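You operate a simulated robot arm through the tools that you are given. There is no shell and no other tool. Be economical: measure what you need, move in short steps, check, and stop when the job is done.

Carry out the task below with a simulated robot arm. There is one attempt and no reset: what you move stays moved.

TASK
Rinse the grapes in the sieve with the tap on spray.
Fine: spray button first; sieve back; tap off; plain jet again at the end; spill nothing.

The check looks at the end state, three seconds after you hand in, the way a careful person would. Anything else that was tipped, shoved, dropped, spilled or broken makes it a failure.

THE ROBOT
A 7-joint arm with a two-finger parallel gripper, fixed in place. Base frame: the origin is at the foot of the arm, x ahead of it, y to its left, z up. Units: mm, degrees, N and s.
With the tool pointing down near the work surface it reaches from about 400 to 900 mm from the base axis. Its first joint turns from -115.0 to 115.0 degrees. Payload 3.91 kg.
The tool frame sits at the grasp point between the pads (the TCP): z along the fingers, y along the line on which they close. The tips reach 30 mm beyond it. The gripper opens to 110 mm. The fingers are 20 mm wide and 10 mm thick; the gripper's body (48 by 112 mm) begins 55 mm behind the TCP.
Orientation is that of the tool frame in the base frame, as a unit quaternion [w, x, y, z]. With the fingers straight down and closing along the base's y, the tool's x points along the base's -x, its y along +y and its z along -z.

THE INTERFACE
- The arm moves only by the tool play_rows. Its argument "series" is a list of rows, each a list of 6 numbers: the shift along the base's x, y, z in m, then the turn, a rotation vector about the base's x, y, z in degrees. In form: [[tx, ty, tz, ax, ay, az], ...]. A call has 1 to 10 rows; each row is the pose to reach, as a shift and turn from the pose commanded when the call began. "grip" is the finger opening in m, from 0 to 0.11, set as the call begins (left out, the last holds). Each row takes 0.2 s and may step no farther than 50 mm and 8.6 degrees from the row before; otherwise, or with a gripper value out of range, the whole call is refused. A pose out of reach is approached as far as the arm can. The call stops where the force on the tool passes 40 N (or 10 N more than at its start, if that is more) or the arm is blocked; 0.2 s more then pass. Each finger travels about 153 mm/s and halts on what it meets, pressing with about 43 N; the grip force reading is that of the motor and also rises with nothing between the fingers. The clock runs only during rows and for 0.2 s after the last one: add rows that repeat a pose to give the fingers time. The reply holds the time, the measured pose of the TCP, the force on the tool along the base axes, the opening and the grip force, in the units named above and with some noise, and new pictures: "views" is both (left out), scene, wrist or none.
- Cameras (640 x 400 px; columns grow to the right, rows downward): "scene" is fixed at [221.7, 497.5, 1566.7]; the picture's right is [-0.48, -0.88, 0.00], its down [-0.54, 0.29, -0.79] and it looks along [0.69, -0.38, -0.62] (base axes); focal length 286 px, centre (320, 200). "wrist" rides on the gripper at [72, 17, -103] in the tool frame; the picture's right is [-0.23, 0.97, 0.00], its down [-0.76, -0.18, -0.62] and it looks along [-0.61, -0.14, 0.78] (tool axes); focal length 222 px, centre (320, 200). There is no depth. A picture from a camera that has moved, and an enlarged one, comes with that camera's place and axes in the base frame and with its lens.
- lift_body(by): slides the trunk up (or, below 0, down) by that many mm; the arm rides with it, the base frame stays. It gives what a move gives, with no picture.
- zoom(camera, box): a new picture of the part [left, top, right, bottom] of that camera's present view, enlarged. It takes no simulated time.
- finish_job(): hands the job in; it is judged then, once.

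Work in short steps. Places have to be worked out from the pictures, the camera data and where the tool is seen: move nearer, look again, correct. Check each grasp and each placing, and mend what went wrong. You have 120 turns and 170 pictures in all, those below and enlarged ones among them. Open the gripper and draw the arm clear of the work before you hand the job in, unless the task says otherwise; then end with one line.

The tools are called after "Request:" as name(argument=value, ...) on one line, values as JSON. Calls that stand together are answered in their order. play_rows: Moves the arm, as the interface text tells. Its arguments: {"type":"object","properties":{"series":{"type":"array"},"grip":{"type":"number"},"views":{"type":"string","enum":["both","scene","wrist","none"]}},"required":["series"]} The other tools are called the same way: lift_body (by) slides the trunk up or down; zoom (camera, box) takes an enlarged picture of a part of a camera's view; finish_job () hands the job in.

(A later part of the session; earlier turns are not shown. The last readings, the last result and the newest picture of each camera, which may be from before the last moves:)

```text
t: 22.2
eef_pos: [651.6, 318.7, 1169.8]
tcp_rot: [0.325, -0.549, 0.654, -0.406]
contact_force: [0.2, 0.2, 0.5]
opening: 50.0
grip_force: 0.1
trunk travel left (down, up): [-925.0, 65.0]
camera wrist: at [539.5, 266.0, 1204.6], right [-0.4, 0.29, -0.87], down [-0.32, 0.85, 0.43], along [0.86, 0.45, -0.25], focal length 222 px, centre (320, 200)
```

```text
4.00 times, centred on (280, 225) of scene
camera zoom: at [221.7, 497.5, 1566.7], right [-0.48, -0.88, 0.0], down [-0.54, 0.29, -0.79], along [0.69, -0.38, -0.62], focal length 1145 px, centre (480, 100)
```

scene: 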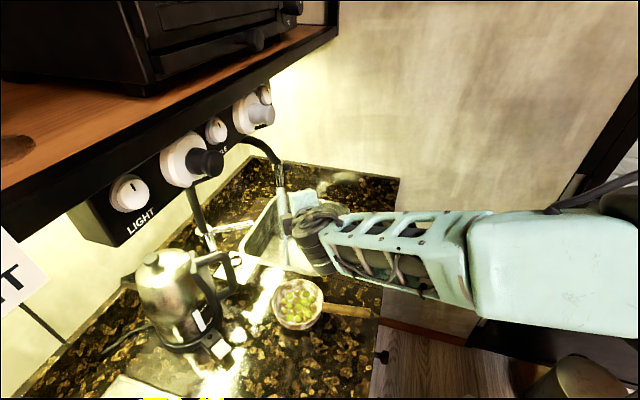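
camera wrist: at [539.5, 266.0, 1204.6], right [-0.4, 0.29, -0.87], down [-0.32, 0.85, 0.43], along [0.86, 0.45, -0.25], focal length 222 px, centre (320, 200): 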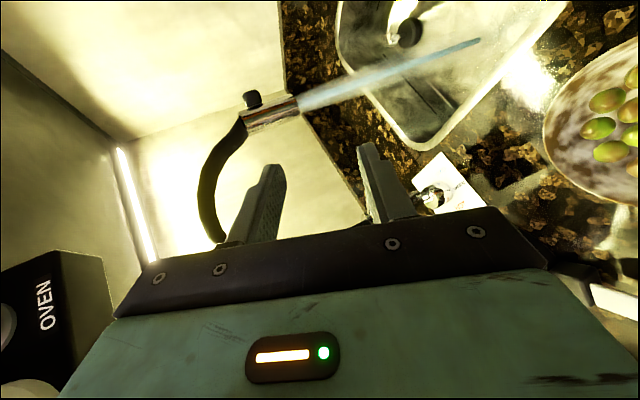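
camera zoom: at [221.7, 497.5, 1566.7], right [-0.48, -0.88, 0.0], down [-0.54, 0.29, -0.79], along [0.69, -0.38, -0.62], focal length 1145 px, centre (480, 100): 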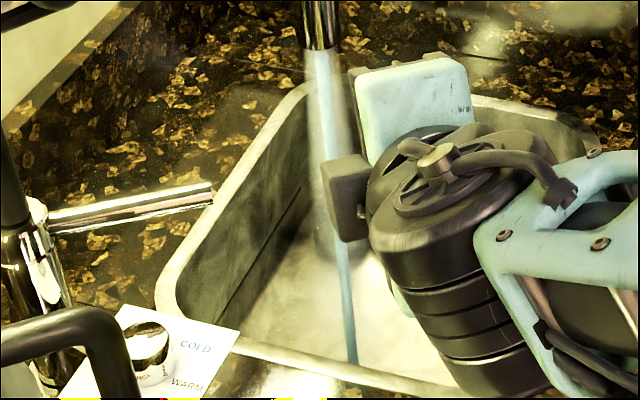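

A wide misty cone surrounds the stream, so spray is on. Now for the sieve: I turn the tool back to straight down with its bearing along the handle and move above the handle.

Request:
play_rows(series=[[-0.01, -0.01, 0.01, 3.01, 6.36, -2.8], [-0.03, -0.02, 0.01, 6.02, 12.71, -5.6], [-0.05, -0.03, 0.01, 9.03, 19.07, -8.4], [-0.07, -0.04, 0.01, 12.04, 25.42, -11.2], [-0.09, -0.05, 0.0, 15.06, 31.78, -14.0], [-0.11, -0.06, 0.0, 18.07, 38.13, -16.8], [-0.13, -0.065, -0.01, 21.08, 44.49, -19.6], [-0.145, -0.07, -0.02, 24.09, 50.84, -22.4], [-0.155, -0.075, -0.04, 27.1, 57.2, -25.2]], grip=0.06)

```text
t: 22.7
eef_pos: [623.1, 293.2, 1126.4]
tcp_rot: [0.258, -0.568, 0.67, -0.403]
contact_force: [-0.7, 0.1, -0.9]
opening: 60.1
grip_force: 0.1
trunk travel left (down, up): [-925.0, 65.0]
stopped in row 2: the arm was blocked; the commanded pose is now the measured one
camera wrist: at [513.8, 247.3, 1178.4], right [-0.49, 0.25, -0.84], down [-0.23, 0.89, 0.4], along [0.84, 0.39, -0.38], focal length 222 px, centre (320, 200)
```

scene: 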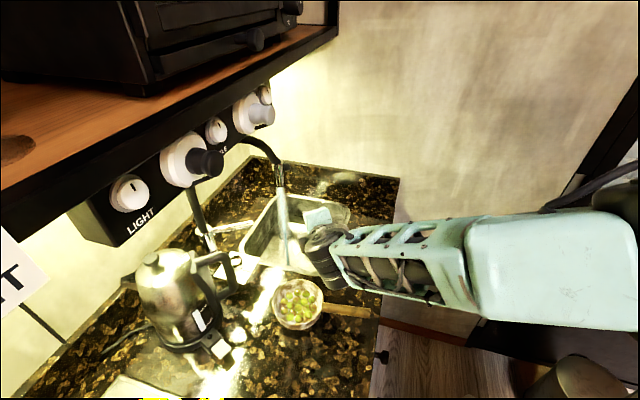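
wrist: 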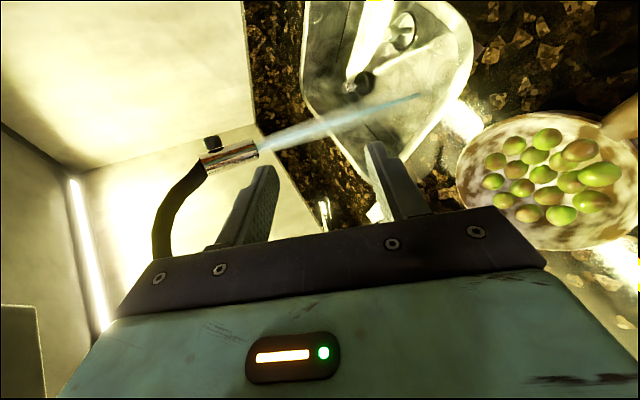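

The arm hit a joint limit, with nothing touched. I move farther out first, then undo the rotation in the order I did it.

Request:
play_rows(series=[[0.02, 0.0, 0.02, 0, 0, 0], [0.04, 0.0, 0.045, 0, 0, 0], [0.06, 0.0, 0.07, 0, 0, 0]], views="none")

Request:
play_rows(series=[[0, 0, 0, 0, 7, 0], [0, 0, 0, 0, 14, 0], [0, 0, 0, 0, 21, 0], [0, 0, 0, 0, 28, 0]], views="none")

```text
t: 23.5
eef_pos: [682.9, 292.6, 1197.3]
tcp_rot: [0.257, -0.568, 0.67, -0.403]
contact_force: [0.1, 0.0, 0.1]
opening: 60.1
grip_force: 0.1
trunk travel left (down, up): [-925.0, 65.0]
```

```text
t: 24.5
eef_pos: [682.8, 293.3, 1196.8]
tcp_rot: [0.087, -0.649, 0.712, -0.253]
contact_force: [-0.1, 0.7, 0.7]
opening: 60.1
grip_force: 0.1
trunk travel left (down, up): [-925.0, 65.0]
```

Tilt undone. Next I rotate the rest of the way to fingers-down, in place.

Request:
play_rows(series=[[0, 0, 0, 3.72, 3.7, -5.32], [0, 0, 0, 7.43, 7.4, -10.63], [0, 0, 0, 11.15, 11.1, -15.95], [0, 0, 0, 14.87, 14.8, -21.27], [0, 0, 0, 18.58, 18.5, -26.58], [0, 0, 0, 22.3, 22.2, -31.9]], views="none")

Request:
play_rows(series=[[-0.04, -0.01, 0, 0, 0, 0], [-0.08, -0.02, -0.01, 0, 0, 0], [-0.12, -0.03, -0.03, 0, 0, 0], [-0.16, -0.04, -0.05, 0, 0, 0], [-0.19, -0.05, -0.08, 0, 0, 0]])

```text
t: 25.9
eef_pos: [684.6, 291.9, 1201.7]
tcp_rot: [0.005, -0.435, 0.9, 0.0]
contact_force: [-2.7, 1.6, 1.1]
opening: 60.1
grip_force: 0.1
trunk travel left (down, up): [-925.0, 65.0]
```

```text
t: 27.1
eef_pos: [492.4, 241.6, 1118.7]
tcp_rot: [0.001, -0.437, 0.899, 0.0]
contact_force: [0.1, -0.5, -0.3]
opening: 60.1
grip_force: 0.2
trunk travel left (down, up): [-925.0, 65.0]
camera wrist: at [434.1, 194.0, 1222.5], right [-0.63, 0.78, 0.0], down [0.61, 0.49, 0.62], along [0.49, 0.39, -0.78], focal length 222 px, centre (320, 200)
```

scene: 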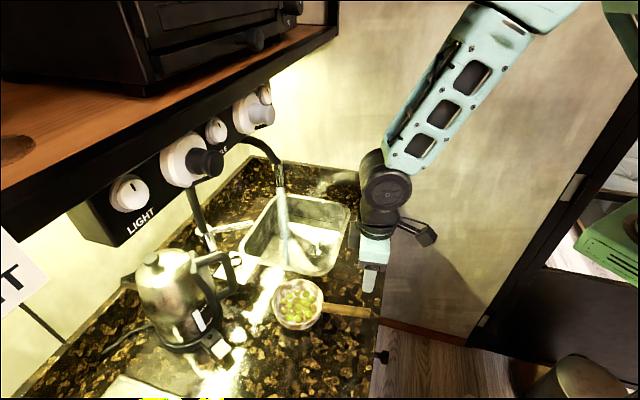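
wrist: 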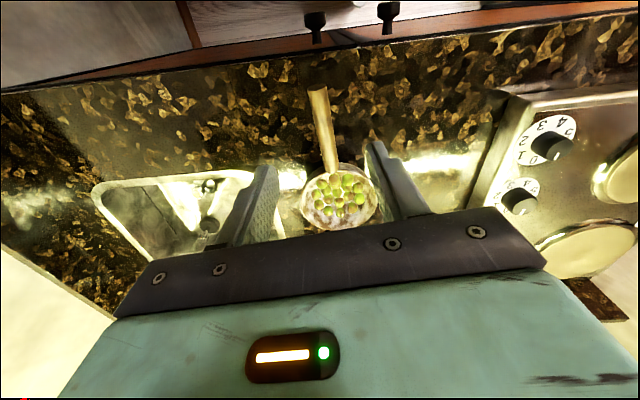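

The handle runs from about (487, 231) to (568, 325) and the bowl centre is near (594, 365). I come down above the handle for a closer look to get its height.

Request:
play_rows(series=[[0.01, 0.01, -0.03, 0, 0, 0], [0.02, 0.02, -0.06, 0, 0, 0], [0.025, 0.03, -0.09, 0, 0, 0], [0.027, 0.032, -0.119, 0, 0, 0]])

Request:
zoom(camera="scene", box=[260, 250, 404, 340])

```text
t: 28.1
eef_pos: [520.4, 275.1, 999.1]
tcp_rot: [0.0, -0.437, 0.9, -0.001]
contact_force: [-0.4, 0.5, -0.2]
opening: 60.3
grip_force: 0.1
trunk travel left (down, up): [-925.0, 65.0]
camera wrist: at [461.0, 226.3, 1103.1], right [-0.63, 0.78, 0.0], down [0.61, 0.49, 0.62], along [0.49, 0.39, -0.78], focal length 222 px, centre (320, 200)
```

scene: 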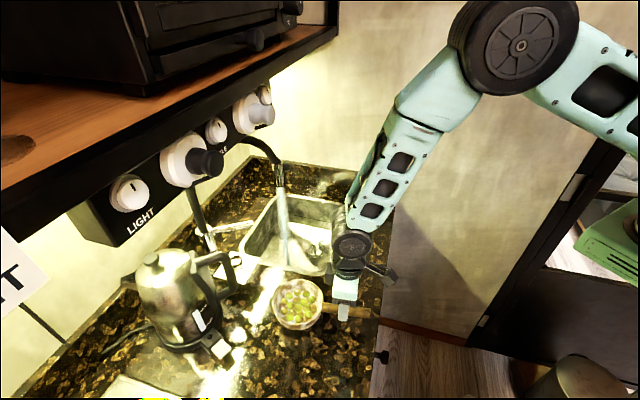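
wrist: 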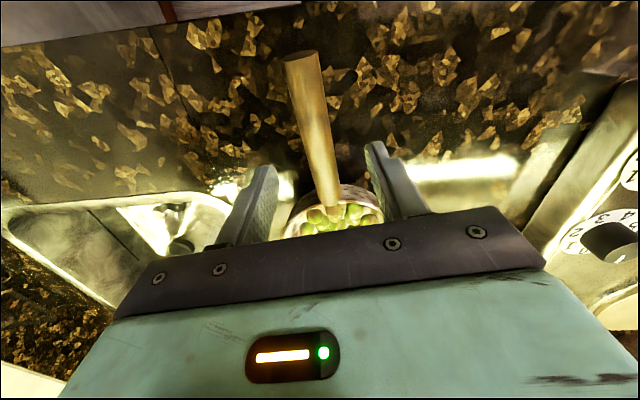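

```text
4.44 times, centred on (332, 295) of scene
camera zoom: at [221.7, 497.5, 1566.7], right [-0.48, -0.88, 0.0], down [-0.54, 0.29, -0.79], along [0.69, -0.38, -0.62], focal length 1272 px, centre (267, -222)
```

zoom: 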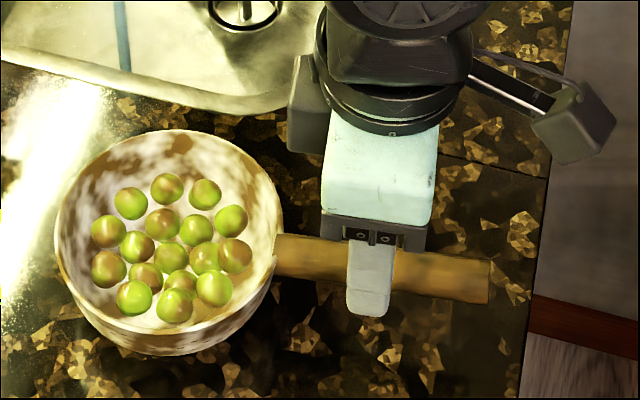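

The handle is about 19 mm thick and around z ≈ 945, directly under the tool. I lower onto it with the fingers straddling.

Request:
play_rows(series=[[0.004, 0.004, -0.02, 0, 0, 0], [0.007, 0.008, -0.04, 0, 0, 0], [0.007, 0.008, -0.057, 0, 0, 0]])

Request:
zoom(camera="scene", box=[260, 250, 404, 340])

```text
t: 28.9
eef_pos: [526.9, 282.3, 941.2]
tcp_rot: [0.0, -0.438, 0.899, 0.0]
contact_force: [-0.4, 1.2, 0.6]
opening: 60.3
grip_force: 0.1
trunk travel left (down, up): [-925.0, 65.0]
camera wrist: at [467.6, 233.8, 1045.3], right [-0.63, 0.78, 0.0], down [0.61, 0.49, 0.62], along [0.49, 0.39, -0.78], focal length 222 px, centre (320, 200)
```

scene: 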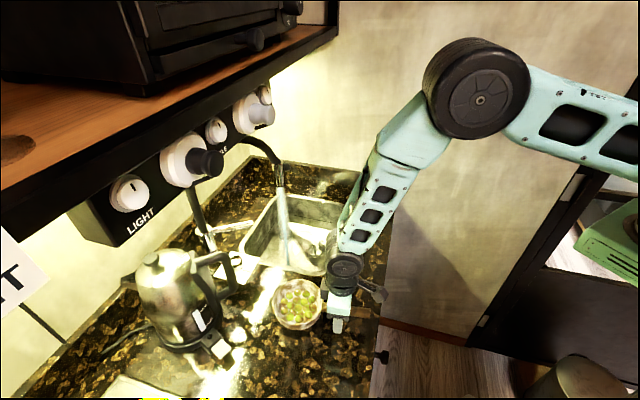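
wrist: 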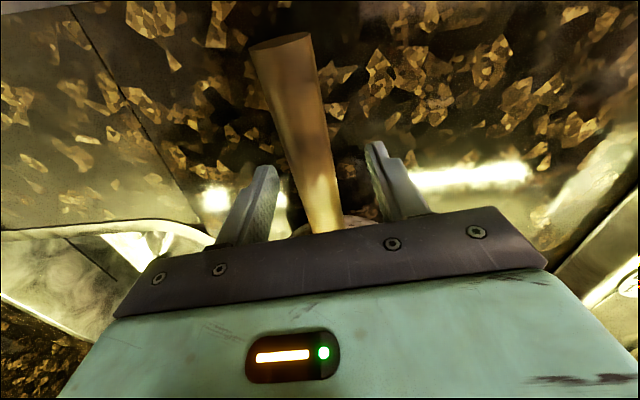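

```text
4.44 times, centred on (332, 295) of scene
camera zoom: at [221.7, 497.5, 1566.7], right [-0.48, -0.88, 0.0], down [-0.54, 0.29, -0.79], along [0.69, -0.38, -0.62], focal length 1272 px, centre (267, -222)
```

zoom: 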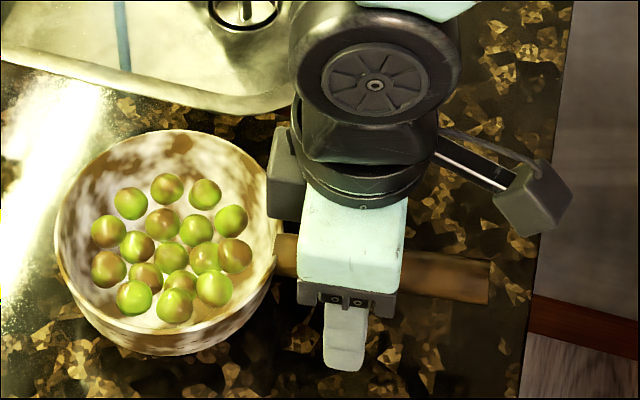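

The fingers straddle the handle, whose bearing is about 48°. I trim the yaw by -3° and close.

Request:
play_rows(series=[[0, -0.001, 0.003, 0, 0, -3]], views="none")

Request:
play_rows(series=[[0, 0, 0, 0, 0, 0], [0, 0, 0, 0, 0, 0], [0, 0, 0, 0, 0, 0]], grip=0.0)

Request:
zoom(camera="scene", box=[260, 250, 404, 340])

```text
t: 29.3
eef_pos: [526.2, 280.9, 944.4]
tcp_rot: [0.0, -0.413, 0.911, -0.001]
contact_force: [0.1, -0.1, 1.0]
opening: 59.9
grip_force: 0.1
trunk travel left (down, up): [-925.0, 65.0]
```

```text
t: 30.1
eef_pos: [526.6, 280.8, 944.4]
tcp_rot: [0.001, -0.414, 0.91, -0.001]
contact_force: [-0.3, 1.5, 0.6]
opening: 21.0
grip_force: 43.3
trunk travel left (down, up): [-925.0, 65.0]
camera wrist: at [465.4, 236.4, 1048.7], right [-0.58, 0.81, 0.0], down [0.63, 0.46, 0.62], along [0.51, 0.36, -0.78], focal length 222 px, centre (320, 200)
```

scene: 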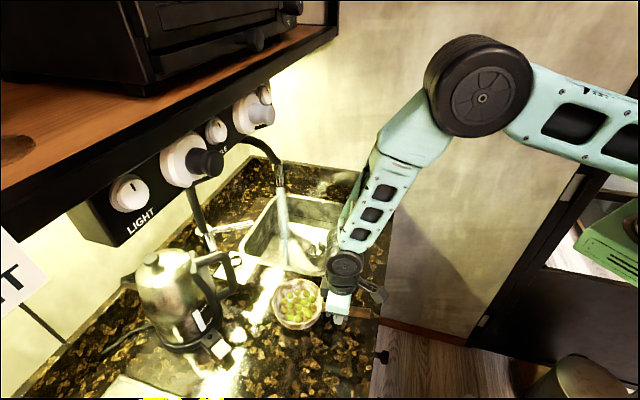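
wrist: 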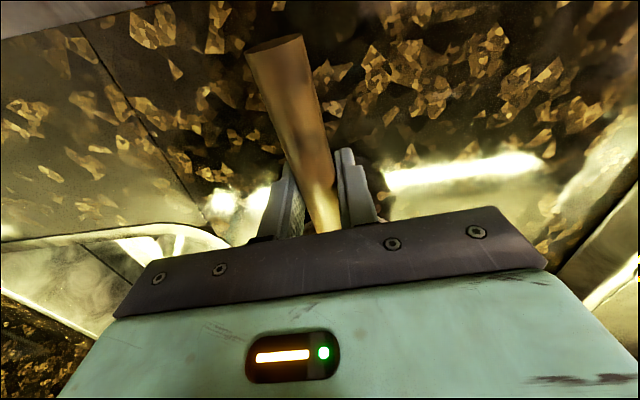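

```text
4.44 times, centred on (332, 295) of scene
camera zoom: at [221.7, 497.5, 1566.7], right [-0.48, -0.88, 0.0], down [-0.54, 0.29, -0.79], along [0.69, -0.38, -0.62], focal length 1272 px, centre (267, -222)
```

zoom: 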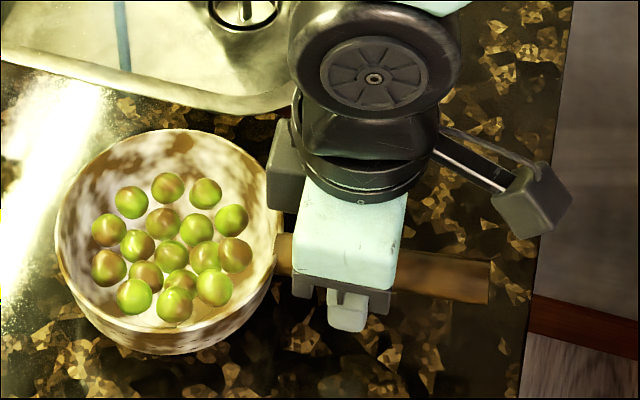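

Gripped at 21 mm and the bowl hasn't moved. The return pose is (526.6, 280.8, 944.4). I lift slowly and check for sag.

Request:
play_rows(series=[[0, 0, 0.005, 0, 0, 0], [0, 0, 0.012, 0, 0, 0], [0, 0, 0.022, 0, 0, 0], [0, 0, 0.035, 0, 0, 0], [0, 0, 0.05, 0, 0, 0]], views="none")

Request:
zoom(camera="scene", box=[240, 220, 400, 320])

```text
t: 31.3
eef_pos: [527.4, 281.2, 994.9]
tcp_rot: [-0.001, -0.414, 0.91, -0.002]
contact_force: [0.1, -1.5, -3.4]
opening: 21.1
grip_force: 43.1
trunk travel left (down, up): [-925.0, 65.0]
```

```text
4.00 times, centred on (320, 270) of scene
camera zoom: at [221.7, 497.5, 1566.7], right [-0.48, -0.88, 0.0], down [-0.54, 0.29, -0.79], along [0.69, -0.38, -0.62], focal length 1145 px, centre (320, -80)
```

zoom: 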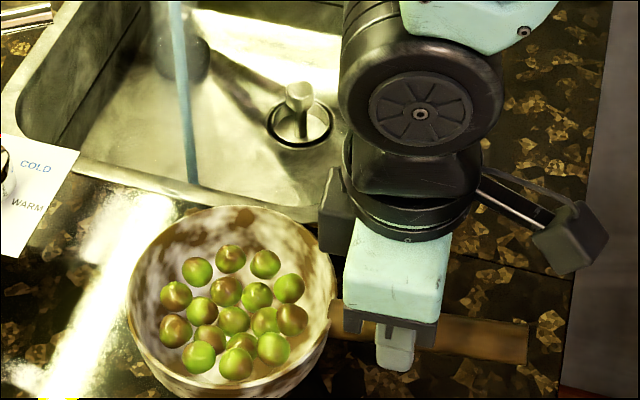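

The sieve hangs level. I carry it over the sink to under the spray, turning 30° on the way so the wrist stays clear of the head and button.

Request:
play_rows(series=[[0.01, -0.001, 0.01, 0, 0, -2], [0.03, -0.004, 0.02, 0, 0, -5], [0.055, -0.008, 0.02, 0, 0, -8], [0.08, -0.012, 0.02, 0, 0, -11], [0.105, -0.016, 0.02, 0, 0, -14], [0.13, -0.02, 0.02, 0, 0, -18], [0.15, -0.023, 0.02, 0, 0, -22], [0.165, -0.025, 0.02, 0, 0, -26], [0.175, -0.027, 0.02, 0, 0, -29], [0.18, -0.028, 0.02, 0, 0, -30]])

Request:
zoom(camera="scene", box=[210, 130, 370, 290])

```text
t: 33.5
eef_pos: [707.8, 253.2, 1014.1]
tcp_rot: [0.0, -0.164, 0.986, -0.001]
contact_force: [-0.4, -0.1, -2.7]
opening: 21.1
grip_force: 43.0
trunk travel left (down, up): [-925.0, 65.0]
camera wrist: at [632.4, 244.4, 1118.1], right [-0.1, 1.0, 0.0], down [0.78, 0.08, 0.62], along [0.62, 0.06, -0.78], focal length 222 px, centre (320, 200)
```

scene: 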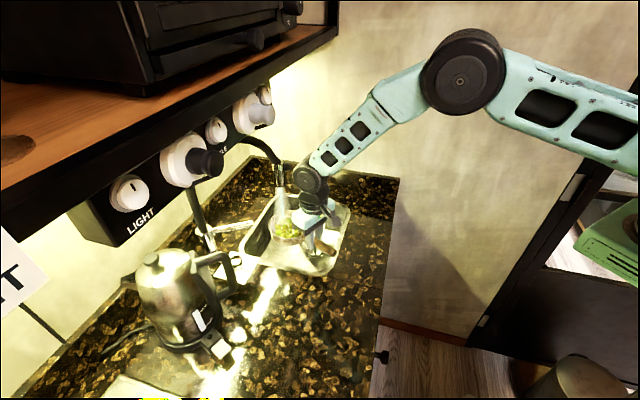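
wrist: 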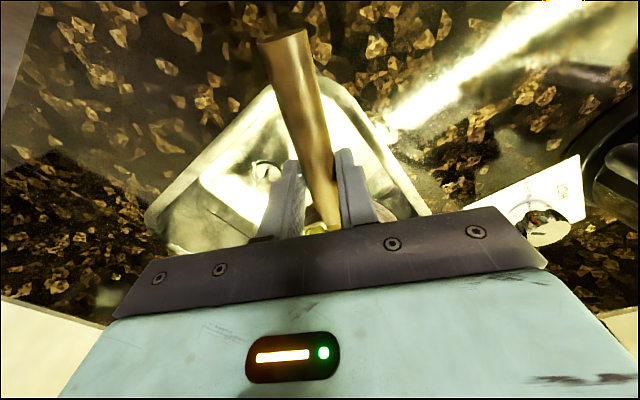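

```text
2.50 times, centred on (290, 210) of scene
camera zoom: at [221.7, 497.5, 1566.7], right [-0.48, -0.88, 0.0], down [-0.54, 0.29, -0.79], along [0.69, -0.38, -0.62], focal length 716 px, centre (395, 175)
```

zoom: 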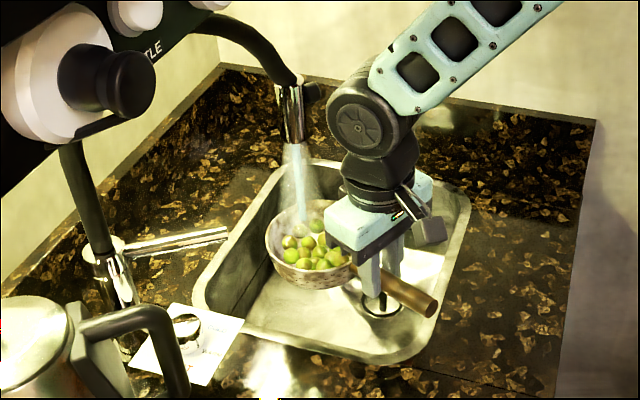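

The stream now reaches the back of the bowl, so I need about 45 mm more in +x to centre it. The wrist stays about 45 mm clear of the button.

Request:
play_rows(series=[[0.008, -0.001, 0, 0, 0, 0], [0.018, -0.002, 0, 0, 0, 0], [0.028, -0.003, 0, 0, 0, 0], [0.036, -0.004, 0, 0, 0, 0], [0.04, -0.004, 0, 0, 0, 0], [0.04, -0.004, 0, 0, 0, 0]], views="none")

Request:
zoom(camera="scene", box=[210, 140, 338, 260])

```text
t: 34.9
eef_pos: [747.0, 249.2, 1014.4]
tcp_rot: [0.001, -0.164, 0.986, -0.001]
contact_force: [0.3, -0.2, -3.3]
opening: 21.2
grip_force: 43.0
trunk travel left (down, up): [-925.0, 65.0]
```

```text
3.33 times, centred on (274, 200) of scene
camera zoom: at [221.7, 497.5, 1566.7], right [-0.48, -0.88, 0.0], down [-0.54, 0.29, -0.79], along [0.69, -0.38, -0.62], focal length 954 px, centre (473, 200)
```

zoom: 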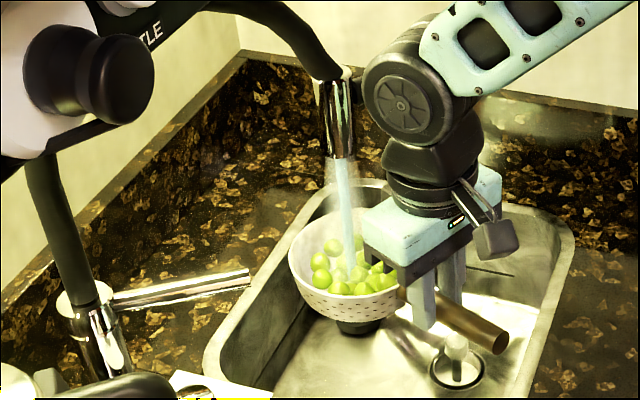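

The stream is centred and the dirt is washing off. I hold it there with small, slow movements so everything gets rinsed.

Request:
play_rows(series=[[0.007, 0, 0, 0, 0, 0], [0.012, 0.005, 0, 0, 0, 0], [0.007, 0.01, 0, 0, 0, 0], [0, 0.012, 0, 0, 0, 0], [-0.007, 0.008, 0, 0, 0, 0], [-0.012, 0, 0, 0, 0, 0], [-0.007, -0.007, 0, 0, 0, 0], [0, -0.01, 0, 0, 0, 0], [0.005, -0.005, 0, 0, 0, 0], [0.004, 0, 0, 0, 0, 0]], views="none")

Request:
play_rows(series=[[0, 0, 0, 0, 0, 0], [0, 0, 0, 0, 0, 0], [0, 0, 0, 0, 0, 0], [0, 0, 0, 0, 0, 0], [0, 0, 0, 0, 0, 0], [0, 0, 0, 0, 0, 0], [0, 0, 0, 0, 0, 0], [0, 0, 0, 0, 0, 0], [0, 0, 0, 0, 0, 0], [0, 0, 0, 0, 0, 0]], views="none")

Request:
zoom(camera="scene", box=[250, 175, 330, 255])

```text
t: 37.1
eef_pos: [751.1, 247.9, 1014.2]
tcp_rot: [0.0, -0.164, 0.987, -0.001]
contact_force: [-0.7, -0.2, -2.6]
opening: 20.8
grip_force: 42.4
trunk travel left (down, up): [-925.0, 65.0]
```

```text
t: 39.3
eef_pos: [751.0, 249.2, 1014.6]
tcp_rot: [0.0, -0.164, 0.986, -0.001]
contact_force: [0.3, -0.3, -3.8]
opening: 21.1
grip_force: 43.4
trunk travel left (down, up): [-925.0, 65.0]
```

```text
5.00 times, centred on (290, 215) of scene
camera zoom: at [221.7, 497.5, 1566.7], right [-0.48, -0.88, 0.0], down [-0.54, 0.29, -0.79], along [0.69, -0.38, -0.62], focal length 1432 px, centre (470, 125)
```

zoom: 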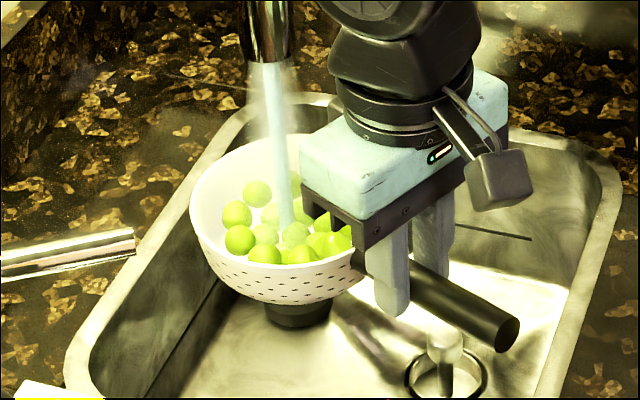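

The grapes and sieve are now clean. I draw the sieve out of the stream but keep it over the basin, and let it drip off for a few seconds.

Request:
play_rows(series=[[-0.015, -0.007, 0, 0, 0, 0], [-0.035, -0.016, 0, 0, 0, 0], [-0.055, -0.025, 0, 0, 0, 0], [-0.068, -0.032, 0, 0, 0, 0], [-0.072, -0.034, 0, 0, 0, 0], [-0.072, -0.034, 0, 0, 0, 0], [-0.072, -0.034, 0, 0, 0, 0], [-0.072, -0.034, 0, 0, 0, 0], [-0.072, -0.034, 0, 0, 0, 0], [-0.072, -0.034, 0, 0, 0, 0]], views="none")

Request:
play_rows(series=[[0, 0, 0, 0, 0, 0], [0, 0, 0, 0, 0, 0], [0, 0, 0, 0, 0, 0], [0, 0, 0, 0, 0, 0], [0, 0, 0, 0, 0, 0], [0, 0, 0, 0, 0, 0], [0, 0, 0, 0, 0, 0], [0, 0, 0, 0, 0, 0], [0, 0, 0, 0, 0, 0], [0, 0, 0, 0, 0, 0]], views="none")

Request:
zoom(camera="scene", box=[210, 160, 370, 290])

```text
t: 41.5
eef_pos: [679.2, 214.8, 1013.7]
tcp_rot: [0.001, -0.164, 0.987, 0.0]
contact_force: [-0.7, 0.2, -2.8]
opening: 21.2
grip_force: 43.0
trunk travel left (down, up): [-925.0, 65.0]
```

```text
t: 43.7
eef_pos: [679.0, 216.2, 1014.5]
tcp_rot: [0.001, -0.165, 0.986, -0.001]
contact_force: [-0.5, -0.3, -3.1]
opening: 21.3
grip_force: 42.9
trunk travel left (down, up): [-925.0, 65.0]
```

```text
3.08 times, centred on (290, 225) of scene
camera zoom: at [221.7, 497.5, 1566.7], right [-0.48, -0.88, 0.0], down [-0.54, 0.29, -0.79], along [0.69, -0.38, -0.62], focal length 881 px, centre (412, 123)
```

zoom: 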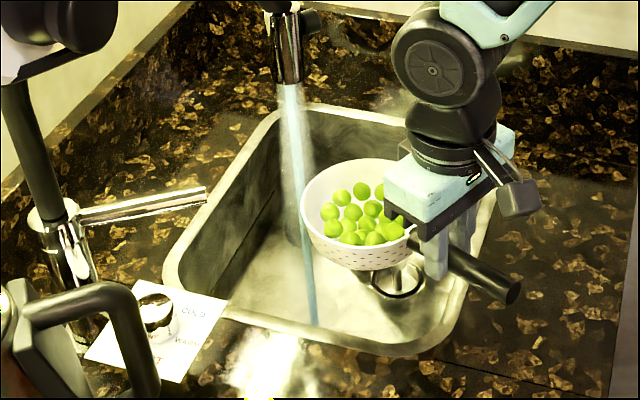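

The sieve has drained. I wait 1 s more over the basin, then carry it back the exact reverse way to above its old spot.

Request:
play_rows(series=[[0, 0, 0, 0, 0, 0], [0, 0, 0, 0, 0, 0], [0, 0, 0, 0, 0, 0], [0, 0, 0, 0, 0, 0], [0, 0, 0, 0, 0, 0]], views="none")

Request:
play_rows(series=[[-0.01, 0.004, 0, 0, 0, 2], [-0.025, 0.01, 0, 0, 0, 5], [-0.045, 0.019, 0, 0, 0, 9], [-0.065, 0.028, 0, 0, 0, 13], [-0.085, 0.037, 0, 0, 0, 17], [-0.105, 0.046, 0, 0, 0, 21], [-0.125, 0.054, -0.005, 0, 0, 25], [-0.14, 0.061, -0.012, 0, 0, 28], [-0.149, 0.065, -0.02, 0, 0, 30], [-0.152, 0.066, -0.03, 0, 0, 30]], views="none")

Request:
zoom(camera="scene", box=[240, 220, 400, 340])

```text
t: 44.9
eef_pos: [678.8, 216.3, 1013.9]
tcp_rot: [0.0, -0.164, 0.986, -0.001]
contact_force: [-0.1, 0.0, -2.3]
opening: 21.0
grip_force: 42.9
trunk travel left (down, up): [-925.0, 65.0]
```

```text
t: 47.1
eef_pos: [527.2, 282.3, 983.6]
tcp_rot: [0.0, -0.414, 0.91, -0.001]
contact_force: [1.6, 0.1, -3.0]
opening: 21.2
grip_force: 43.0
trunk travel left (down, up): [-925.0, 65.0]
```

```text
3.33 times, centred on (320, 280) of scene
camera zoom: at [221.7, 497.5, 1566.7], right [-0.48, -0.88, 0.0], down [-0.54, 0.29, -0.79], along [0.69, -0.38, -0.62], focal length 954 px, centre (320, -67)
```

zoom: 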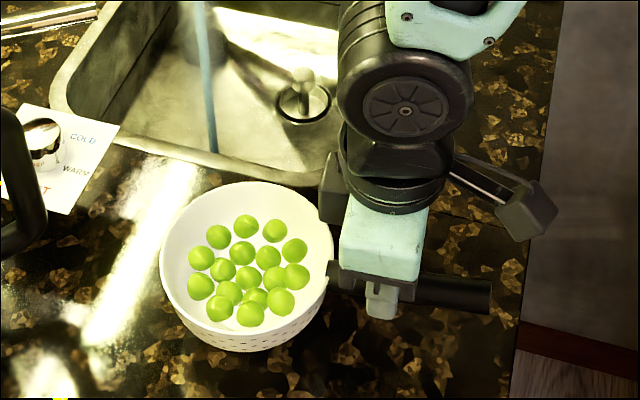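

All the grapes are aboard, and the sieve is 40 mm above its old spot. I lower it gently the rest of the way.

Request:
play_rows(series=[[0, 0, -0.01, 0, 0, 0], [0, 0, -0.02, 0, 0, 0], [0, 0, -0.029, 0, 0, 0], [0, 0, -0.035, 0, 0, 0], [0, 0, -0.038, 0, 0, 0], [0, 0, -0.04, 0, 0, 0]], views="none")

Request:
zoom(camera="scene", box=[260, 250, 404, 340])

```text
t: 48.5
eef_pos: [525.5, 281.1, 944.4]
tcp_rot: [0.0, -0.414, 0.91, -0.001]
contact_force: [-6.4, -7.0, 17.9]
opening: 21.2
grip_force: 43.1
trunk travel left (down, up): [-925.0, 65.0]
```

```text
4.44 times, centred on (332, 295) of scene
camera zoom: at [221.7, 497.5, 1566.7], right [-0.48, -0.88, 0.0], down [-0.54, 0.29, -0.79], along [0.69, -0.38, -0.62], focal length 1272 px, centre (267, -222)
```

zoom: 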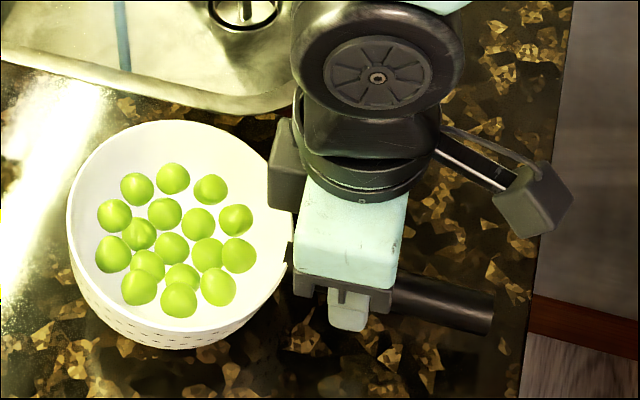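

The tool shows 18 N upward and the handle end is lower than before, so contact came early and I've pressed it down slightly. I raise a few mm and look at the attitude.

Request:
play_rows(series=[[0, 0, 0.003, 0, 0, 0], [0, 0, 0.006, 0, 0, 0]], views="wrist")

Request:
zoom(camera="scene", box=[260, 250, 404, 340])

```text
t: 49.1
eef_pos: [527.3, 281.5, 949.6]
tcp_rot: [0.0, -0.414, 0.91, -0.001]
contact_force: [0.1, 0.4, -2.7]
opening: 21.2
grip_force: 42.8
trunk travel left (down, up): [-925.0, 65.0]
camera wrist: at [466.6, 236.3, 1054.0], right [-0.58, 0.81, 0.0], down [0.63, 0.46, 0.62], along [0.51, 0.36, -0.78], focal length 222 px, centre (320, 200)
```

wrist: 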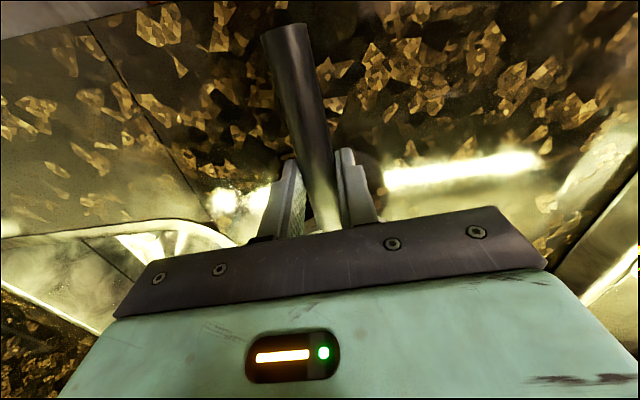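

```text
4.44 times, centred on (332, 295) of scene
camera zoom: at [221.7, 497.5, 1566.7], right [-0.48, -0.88, 0.0], down [-0.54, 0.29, -0.79], along [0.69, -0.38, -0.62], focal length 1272 px, centre (267, -222)
```

zoom: 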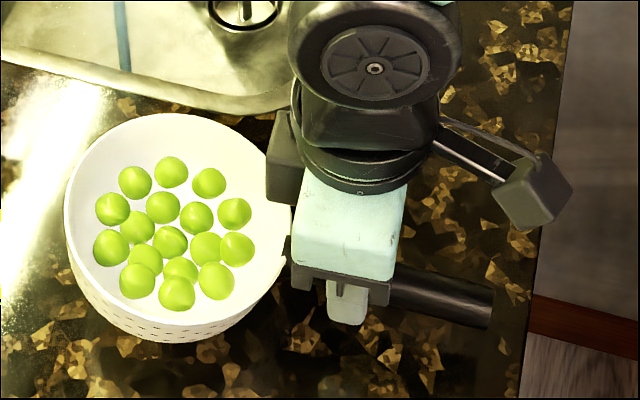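

The sieve pivoted in the grip and is now pitched about 11°, bowl up. I raise it 20 mm, pitch the tool to level it again, and check.

Request:
play_rows(series=[[0, 0, 0.01, 0, 0, 0], [0, 0, 0.02, 0, 0, 0], [0, 0, 0.022, -2.8, 2.4, 0], [0, 0, 0.022, -5.6, 4.8, 0], [0, 0, 0.022, -8.3, 7.2, 0]], views="wrist")

Request:
zoom(camera="scene", box=[260, 230, 404, 320])

```text
t: 50.3
eef_pos: [526.7, 280.4, 972.0]
tcp_rot: [-0.088, -0.412, 0.906, -0.041]
contact_force: [-0.5, -0.2, -3.3]
opening: 21.1
grip_force: 42.9
trunk travel left (down, up): [-925.0, 65.0]
camera wrist: at [479.7, 252.7, 1088.8], right [-0.59, 0.81, -0.05], down [0.7, 0.54, 0.47], along [0.4, 0.24, -0.88], focal length 222 px, centre (320, 200)
```

wrist: 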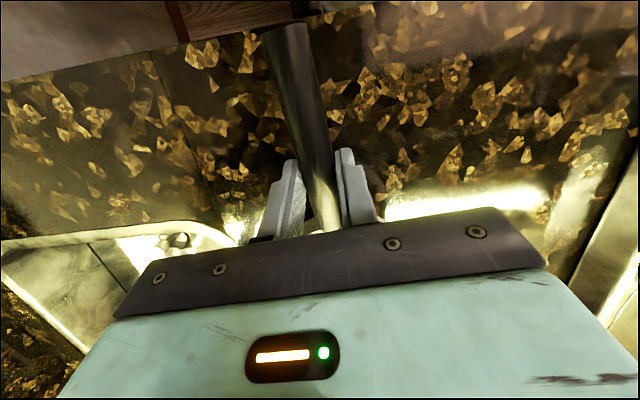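

```text
4.44 times, centred on (332, 275) of scene
camera zoom: at [221.7, 497.5, 1566.7], right [-0.48, -0.88, 0.0], down [-0.54, 0.29, -0.79], along [0.69, -0.38, -0.62], focal length 1272 px, centre (267, -133)
```

zoom: 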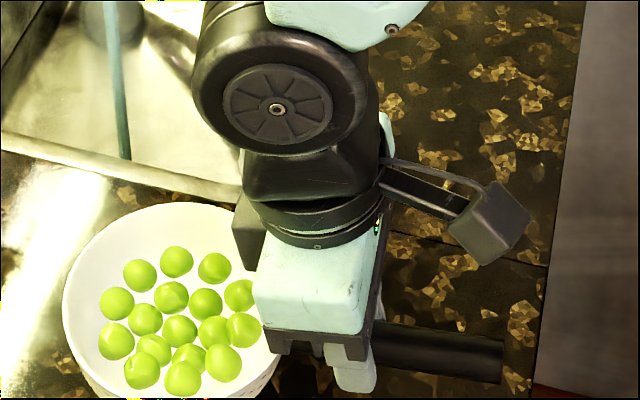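

The handle slope now matches the original, so the sieve is level again. I descend in small increments and watch the vertical force.

Request:
play_rows(series=[[0, 0, -0.004, 0, 0, 0], [0, 0, -0.008, 0, 0, 0]], views="none")

Request:
play_rows(series=[[0, 0, -0.003, 0, 0, 0]], views="none")

Request:
play_rows(series=[[0, 0, -0.002, 0, 0, 0]], views="none")

```text
t: 50.9
eef_pos: [525.9, 280.8, 964.0]
tcp_rot: [-0.087, -0.413, 0.906, -0.041]
contact_force: [-0.4, -0.1, -2.1]
opening: 21.1
grip_force: 43.6
trunk travel left (down, up): [-925.0, 65.0]
```

```text
t: 51.3
eef_pos: [526.8, 283.1, 960.9]
tcp_rot: [-0.086, -0.412, 0.906, -0.041]
contact_force: [0.2, -0.6, -3.0]
opening: 21.2
grip_force: 42.8
trunk travel left (down, up): [-925.0, 65.0]
```

```text
t: 51.7
eef_pos: [526.8, 281.5, 959.9]
tcp_rot: [-0.087, -0.411, 0.906, -0.041]
contact_force: [-1.2, 0.7, -2.9]
opening: 21.0
grip_force: 43.0
trunk travel left (down, up): [-925.0, 65.0]
```

Still hanging free, at about -3 N. I continue in 2 mm steps.

Request:
play_rows(series=[[0, 0, -0.002, 0, 0, 0]], views="none")

Request:
play_rows(series=[[0, 0, -0.002, 0, 0, 0]], views="none")

Request:
zoom(camera="scene", box=[260, 250, 404, 340])

```text
t: 52.1
eef_pos: [526.9, 281.4, 958.7]
tcp_rot: [-0.086, -0.412, 0.906, -0.041]
contact_force: [-2.4, -3.4, 11.3]
opening: 21.1
grip_force: 42.6
trunk travel left (down, up): [-925.0, 65.0]
```

```text
t: 52.5
eef_pos: [526.1, 282.0, 956.0]
tcp_rot: [-0.085, -0.412, 0.906, -0.04]
contact_force: [-5.4, -6.8, 22.8]
opening: 21.4
grip_force: 43.4
trunk travel left (down, up): [-925.0, 65.0]
```

```text
4.44 times, centred on (332, 295) of scene
camera zoom: at [221.7, 497.5, 1566.7], right [-0.48, -0.88, 0.0], down [-0.54, 0.29, -0.79], along [0.69, -0.38, -0.62], focal length 1272 px, centre (267, -222)
```

zoom: 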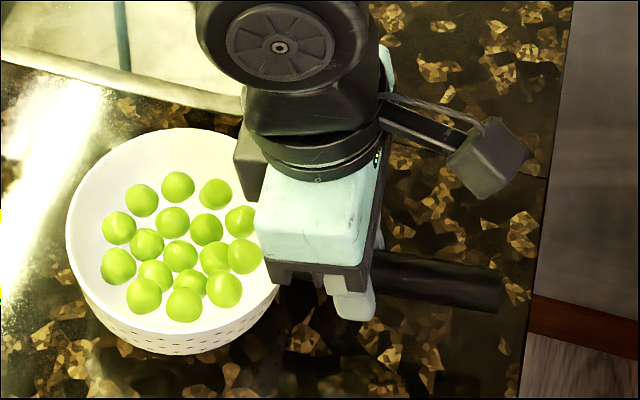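

Contact was at z ≈ 958.7 and the sieve is about 5 mm short of its old spot along the handle. I ease up, shift it 5 mm and set it down to light contact.

Request:
play_rows(series=[[0, 0, 0.004, 0, 0, 0], [0.0015, 0.002, 0.006, 0, 0, 0], [0.0033, 0.004, 0.006, 0, 0, 0], [0.0033, 0.004, 0.004, 0, 0, 0]], views="none")

Request:
play_rows(series=[[0, 0, -0.0012, 0, 0, 0]], views="none")

```text
t: 53.5
eef_pos: [529.8, 284.7, 959.6]
tcp_rot: [-0.087, -0.412, 0.906, -0.04]
contact_force: [-0.3, -0.2, -3.1]
opening: 21.1
grip_force: 42.6
trunk travel left (down, up): [-925.0, 65.0]
```

```text
t: 53.9
eef_pos: [529.8, 284.1, 958.7]
tcp_rot: [-0.087, -0.412, 0.906, -0.041]
contact_force: [-0.2, 0.5, -2.6]
opening: 20.9
grip_force: 43.2
trunk travel left (down, up): [-925.0, 65.0]
```

Request:
play_rows(series=[[0, 0, -0.0015, 0, 0, 0]], views="none")

Request:
zoom(camera="scene", box=[260, 250, 404, 340])

```text
t: 54.3
eef_pos: [530.0, 285.0, 957.5]
tcp_rot: [-0.087, -0.412, 0.906, -0.04]
contact_force: [0.3, -2.0, 2.2]
opening: 21.2
grip_force: 43.0
trunk travel left (down, up): [-925.0, 65.0]
```

```text
4.44 times, centred on (332, 295) of scene
camera zoom: at [221.7, 497.5, 1566.7], right [-0.48, -0.88, 0.0], down [-0.54, 0.29, -0.79], along [0.69, -0.38, -0.62], focal length 1272 px, centre (267, -222)
```

zoom: 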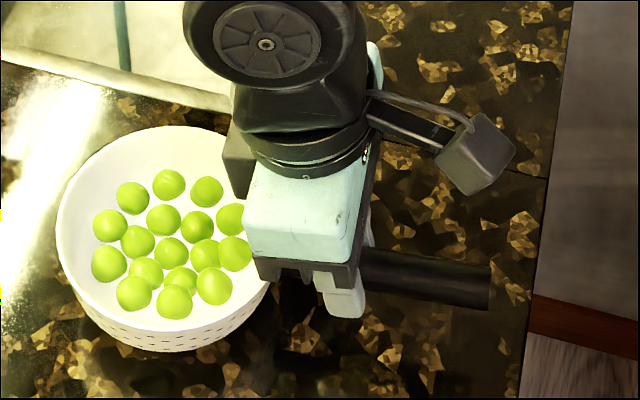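

Light contact, and the sieve matches its original position in the picture. I open the fingers and then rise.

Request:
play_rows(series=[[0, 0, 0, 0, 0, 0], [0, 0, 0, 0, 0, 0], [0, 0, 0, 0, 0, 0]], grip=0.06, views="none")

Request:
play_rows(series=[[0.003, 0.003, 0.02, 0, 0, 0], [0.006, 0.007, 0.05, 0, 0, 0], [0.006, 0.007, 0.09, 2.8, -2.4, 0], [0.006, 0.007, 0.13, 5.6, -4.8, 0], [0.006, 0.007, 0.17, 8.3, -7.2, 0]], views="none")

Request:
zoom(camera="scene", box=[180, 130, 420, 340])

```text
t: 55.1
eef_pos: [528.8, 284.9, 955.9]
tcp_rot: [-0.087, -0.413, 0.906, -0.041]
contact_force: [0.6, -0.5, 0.1]
opening: 59.9
grip_force: 0.0
trunk travel left (down, up): [-925.0, 65.0]
```

```text
t: 56.3
eef_pos: [536.0, 290.8, 1126.0]
tcp_rot: [0.0, -0.413, 0.911, 0.0]
contact_force: [0.1, -0.1, -0.4]
opening: 60.1
grip_force: 0.1
trunk travel left (down, up): [-925.0, 65.0]
```

```text
1.90 times, centred on (300, 235) of scene
camera zoom: at [221.7, 497.5, 1566.7], right [-0.48, -0.88, 0.0], down [-0.54, 0.29, -0.79], along [0.69, -0.38, -0.62], focal length 545 px, centre (358, 133)
```

zoom: 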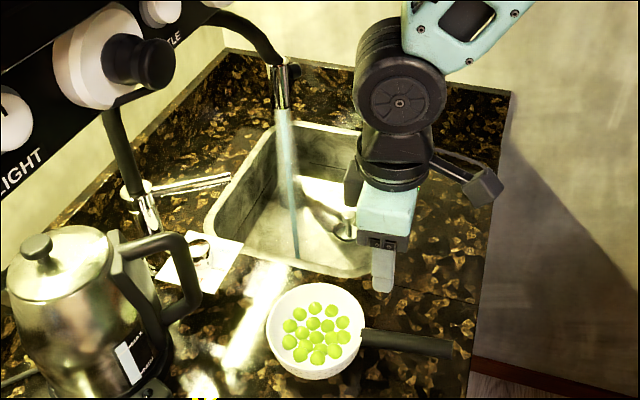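

The sieve sits level in its old place with all the grapes. For the tap I close the fingers, turn to face +x and tilt, ready to push the lever back.

Request:
play_rows(series=[[0.01, 0.005, 0.01, 0, 0, -8], [0.03, 0.015, 0.02, 0, 0, -16], [0.05, 0.025, 0.03, 0, 0, -24], [0.07, 0.04, 0.04, 0, 0, -32], [0.09, 0.055, 0.04, 0, 0, -40], [0.11, 0.07, 0.04, 0, 0, -47]], grip=0.0, views="none")

Request:
play_rows(series=[[0.01, 0.01, 0, 0, -8, 0], [0.02, 0.02, 0, 0, -16, 0], [0.03, 0.025, -0.01, 0, -24, 0], [0.04, 0.032, -0.02, 0, -32, 0]])

```text
t: 57.7
eef_pos: [617.3, 341.6, 1164.4]
tcp_rot: [-0.009, -0.021, 1.0, -0.006]
contact_force: [0.3, 0.6, -0.3]
opening: 0.1
grip_force: 37.4
trunk travel left (down, up): [-925.0, 65.0]
```

```text
t: 58.2
eef_pos: [646.1, 381.0, 1139.9]
tcp_rot: [0.058, -0.021, 0.998, -0.031]
contact_force: [-0.2, 0.3, -0.4]
opening: 0.1
grip_force: 37.6
trunk travel left (down, up): [-925.0, 65.0]
stopped in row 2: the arm was blocked; the commanded pose is now the measured one
camera wrist: at [560.8, 399.8, 1232.7], right [0.19, 0.98, -0.04], down [0.69, -0.1, 0.72], along [0.7, -0.16, -0.7], focal length 222 px, centre (320, 200)
```

scene: 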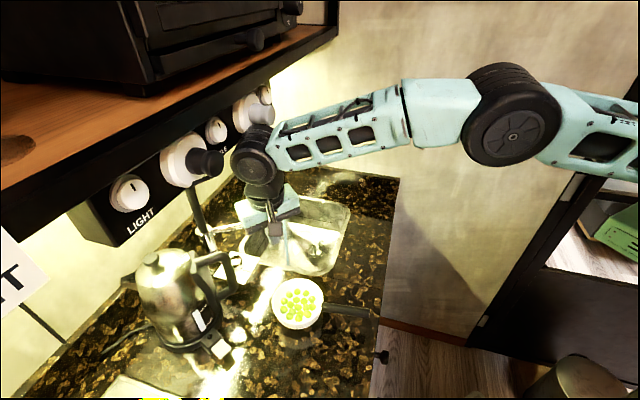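
wrist: 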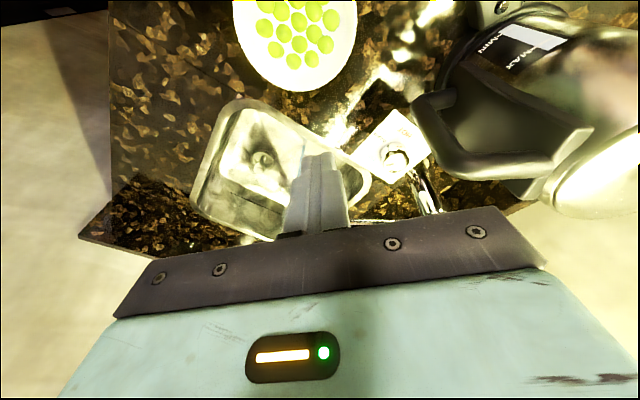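

A joint limit again, with no contact. I set the bearing to radial (27°), so the tilt becomes a pure wrist pitch.

Request:
play_rows(series=[[0, -0.01, 0.005, 0.48, 1.84, 6.1], [0, -0.02, 0.01, 0.96, 3.68, 12.2], [0, -0.03, 0.01, 1.45, 5.5, 18.4], [0, -0.04, 0.01, 1.93, 7.35, 24.5]], views="none")

Request:
play_rows(series=[[0.01, 0.004, 0, 3.4, -6.6, 0], [0.02, 0.008, 0, 6.8, -13.2, 0], [0.03, 0.012, -0.005, 10.2, -19.8, 0], [0.04, 0.016, -0.01, 13.6, -26.7, 0]], views="wrist")

```text
t: 58.5
eef_pos: [630.9, 389.7, 1117.4]
tcp_rot: [0.031, -0.053, 0.996, -0.059]
contact_force: [0.2, -7.1, 1.6]
opening: 0.0
grip_force: 37.7
trunk travel left (down, up): [-925.0, 65.0]
stopped in row 1: the arm was blocked; the commanded pose is now the measured one
```

```text
t: 58.9
eef_pos: [480.5, 553.9, 1085.0]
tcp_rot: [0.068, -0.13, 0.988, -0.057]
contact_force: [-9.4, 3.3, 5.3]
opening: 0.1
grip_force: 37.6
trunk travel left (down, up): [-925.0, 65.0]
stopped in row 1: the arm was blocked; the commanded pose is now the measured one
camera wrist: at [391.5, 559.3, 1176.8], right [-0.02, 0.99, -0.1], down [0.68, 0.09, 0.73], along [0.73, -0.05, -0.68], focal length 222 px, centre (320, 200)
```

wrist: 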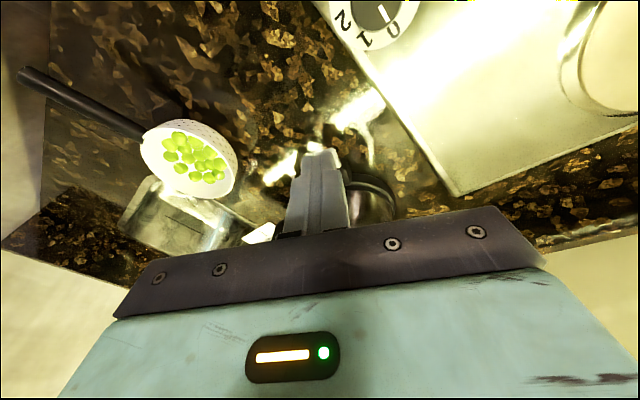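

The arm swung unexpectedly to (480, 554), so I look at the whole scene before doing anything else.

Request:
zoom(camera="scene", box=[0, 0, 640, 400])

```text
1.00 times, centred on (320, 200) of scene
camera zoom: at [221.7, 497.5, 1566.7], right [-0.48, -0.88, 0.0], down [-0.54, 0.29, -0.79], along [0.69, -0.38, -0.62], focal length 286 px, centre (320, 200)
```

zoom: 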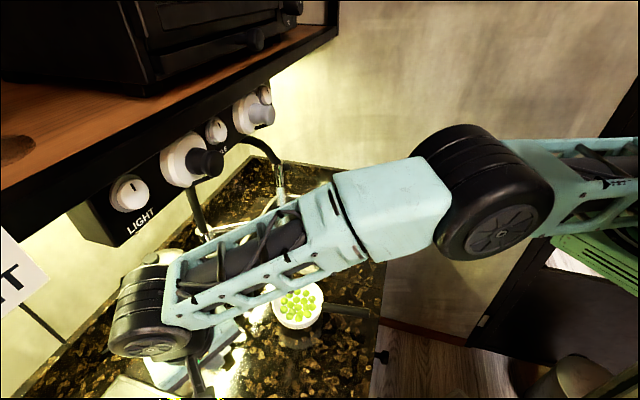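

I raise straight up in small steps, away from the kettle.

Request:
play_rows(series=[[0, 0, 0.01, 0, 0, 0], [0, 0, 0.02, 0, 0, 0]], views="wrist")

```text
t: 59.2
eef_pos: [505.5, 485.1, 1089.7]
tcp_rot: [0.06, -0.094, 0.992, -0.064]
contact_force: [-0.7, 2.0, 0.9]
opening: 0.1
grip_force: 37.7
trunk travel left (down, up): [-925.0, 65.0]
stopped in row 1: the arm was blocked; the commanded pose is now the measured one
camera wrist: at [418.2, 498.1, 1182.1], right [0.05, 0.99, -0.11], down [0.69, 0.05, 0.72], along [0.72, -0.11, -0.69], focal length 222 px, centre (320, 200)
```

wrist: 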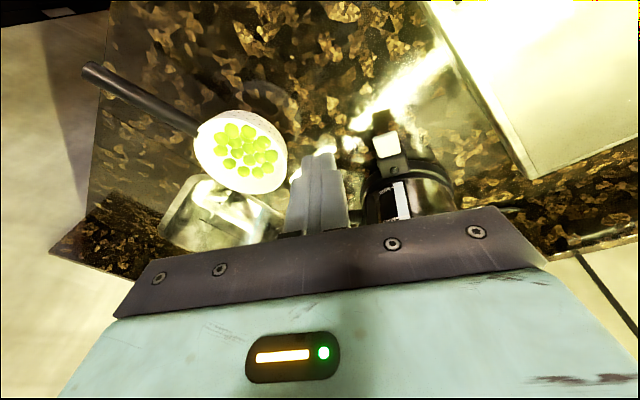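

The kettle stands upright and the sieve is untouched. I send a hold command so the arm settles and I can see where it is.

Request:
play_rows(series=[[0, 0, 0, 0, 0, 0]], views="scene")

```text
t: 59.6
eef_pos: [519.0, 487.9, 1085.7]
tcp_rot: [0.058, -0.094, 0.992, -0.066]
contact_force: [0.1, 0.3, -0.7]
opening: 0.1
grip_force: 37.7
trunk travel left (down, up): [-925.0, 65.0]
```

scene: 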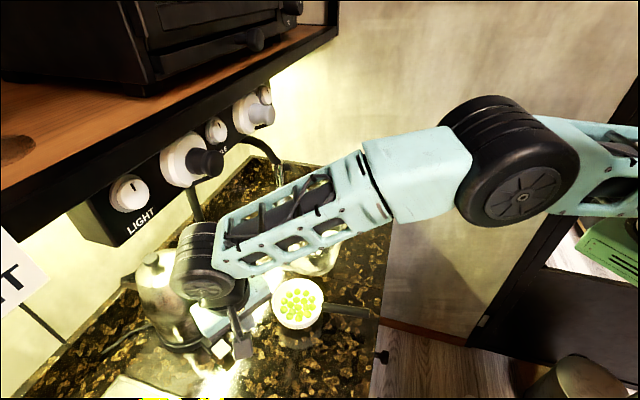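

The arm has settled clear of the kettle. I move away from it toward -y in small steps with no rotation.

Request:
play_rows(series=[[0.0, -0.015, 0.005, 0, 0, 0], [0.0, -0.03, 0.01, 0, 0, 0], [0.0, -0.045, 0.015, 0, 0, 0]], views="none")

```text
t: 60.4
eef_pos: [517.2, 443.7, 1102.5]
tcp_rot: [0.06, -0.094, 0.992, -0.065]
contact_force: [0.2, 0.3, 0.4]
opening: 0.0
grip_force: 37.7
trunk travel left (down, up): [-925.0, 65.0]
```

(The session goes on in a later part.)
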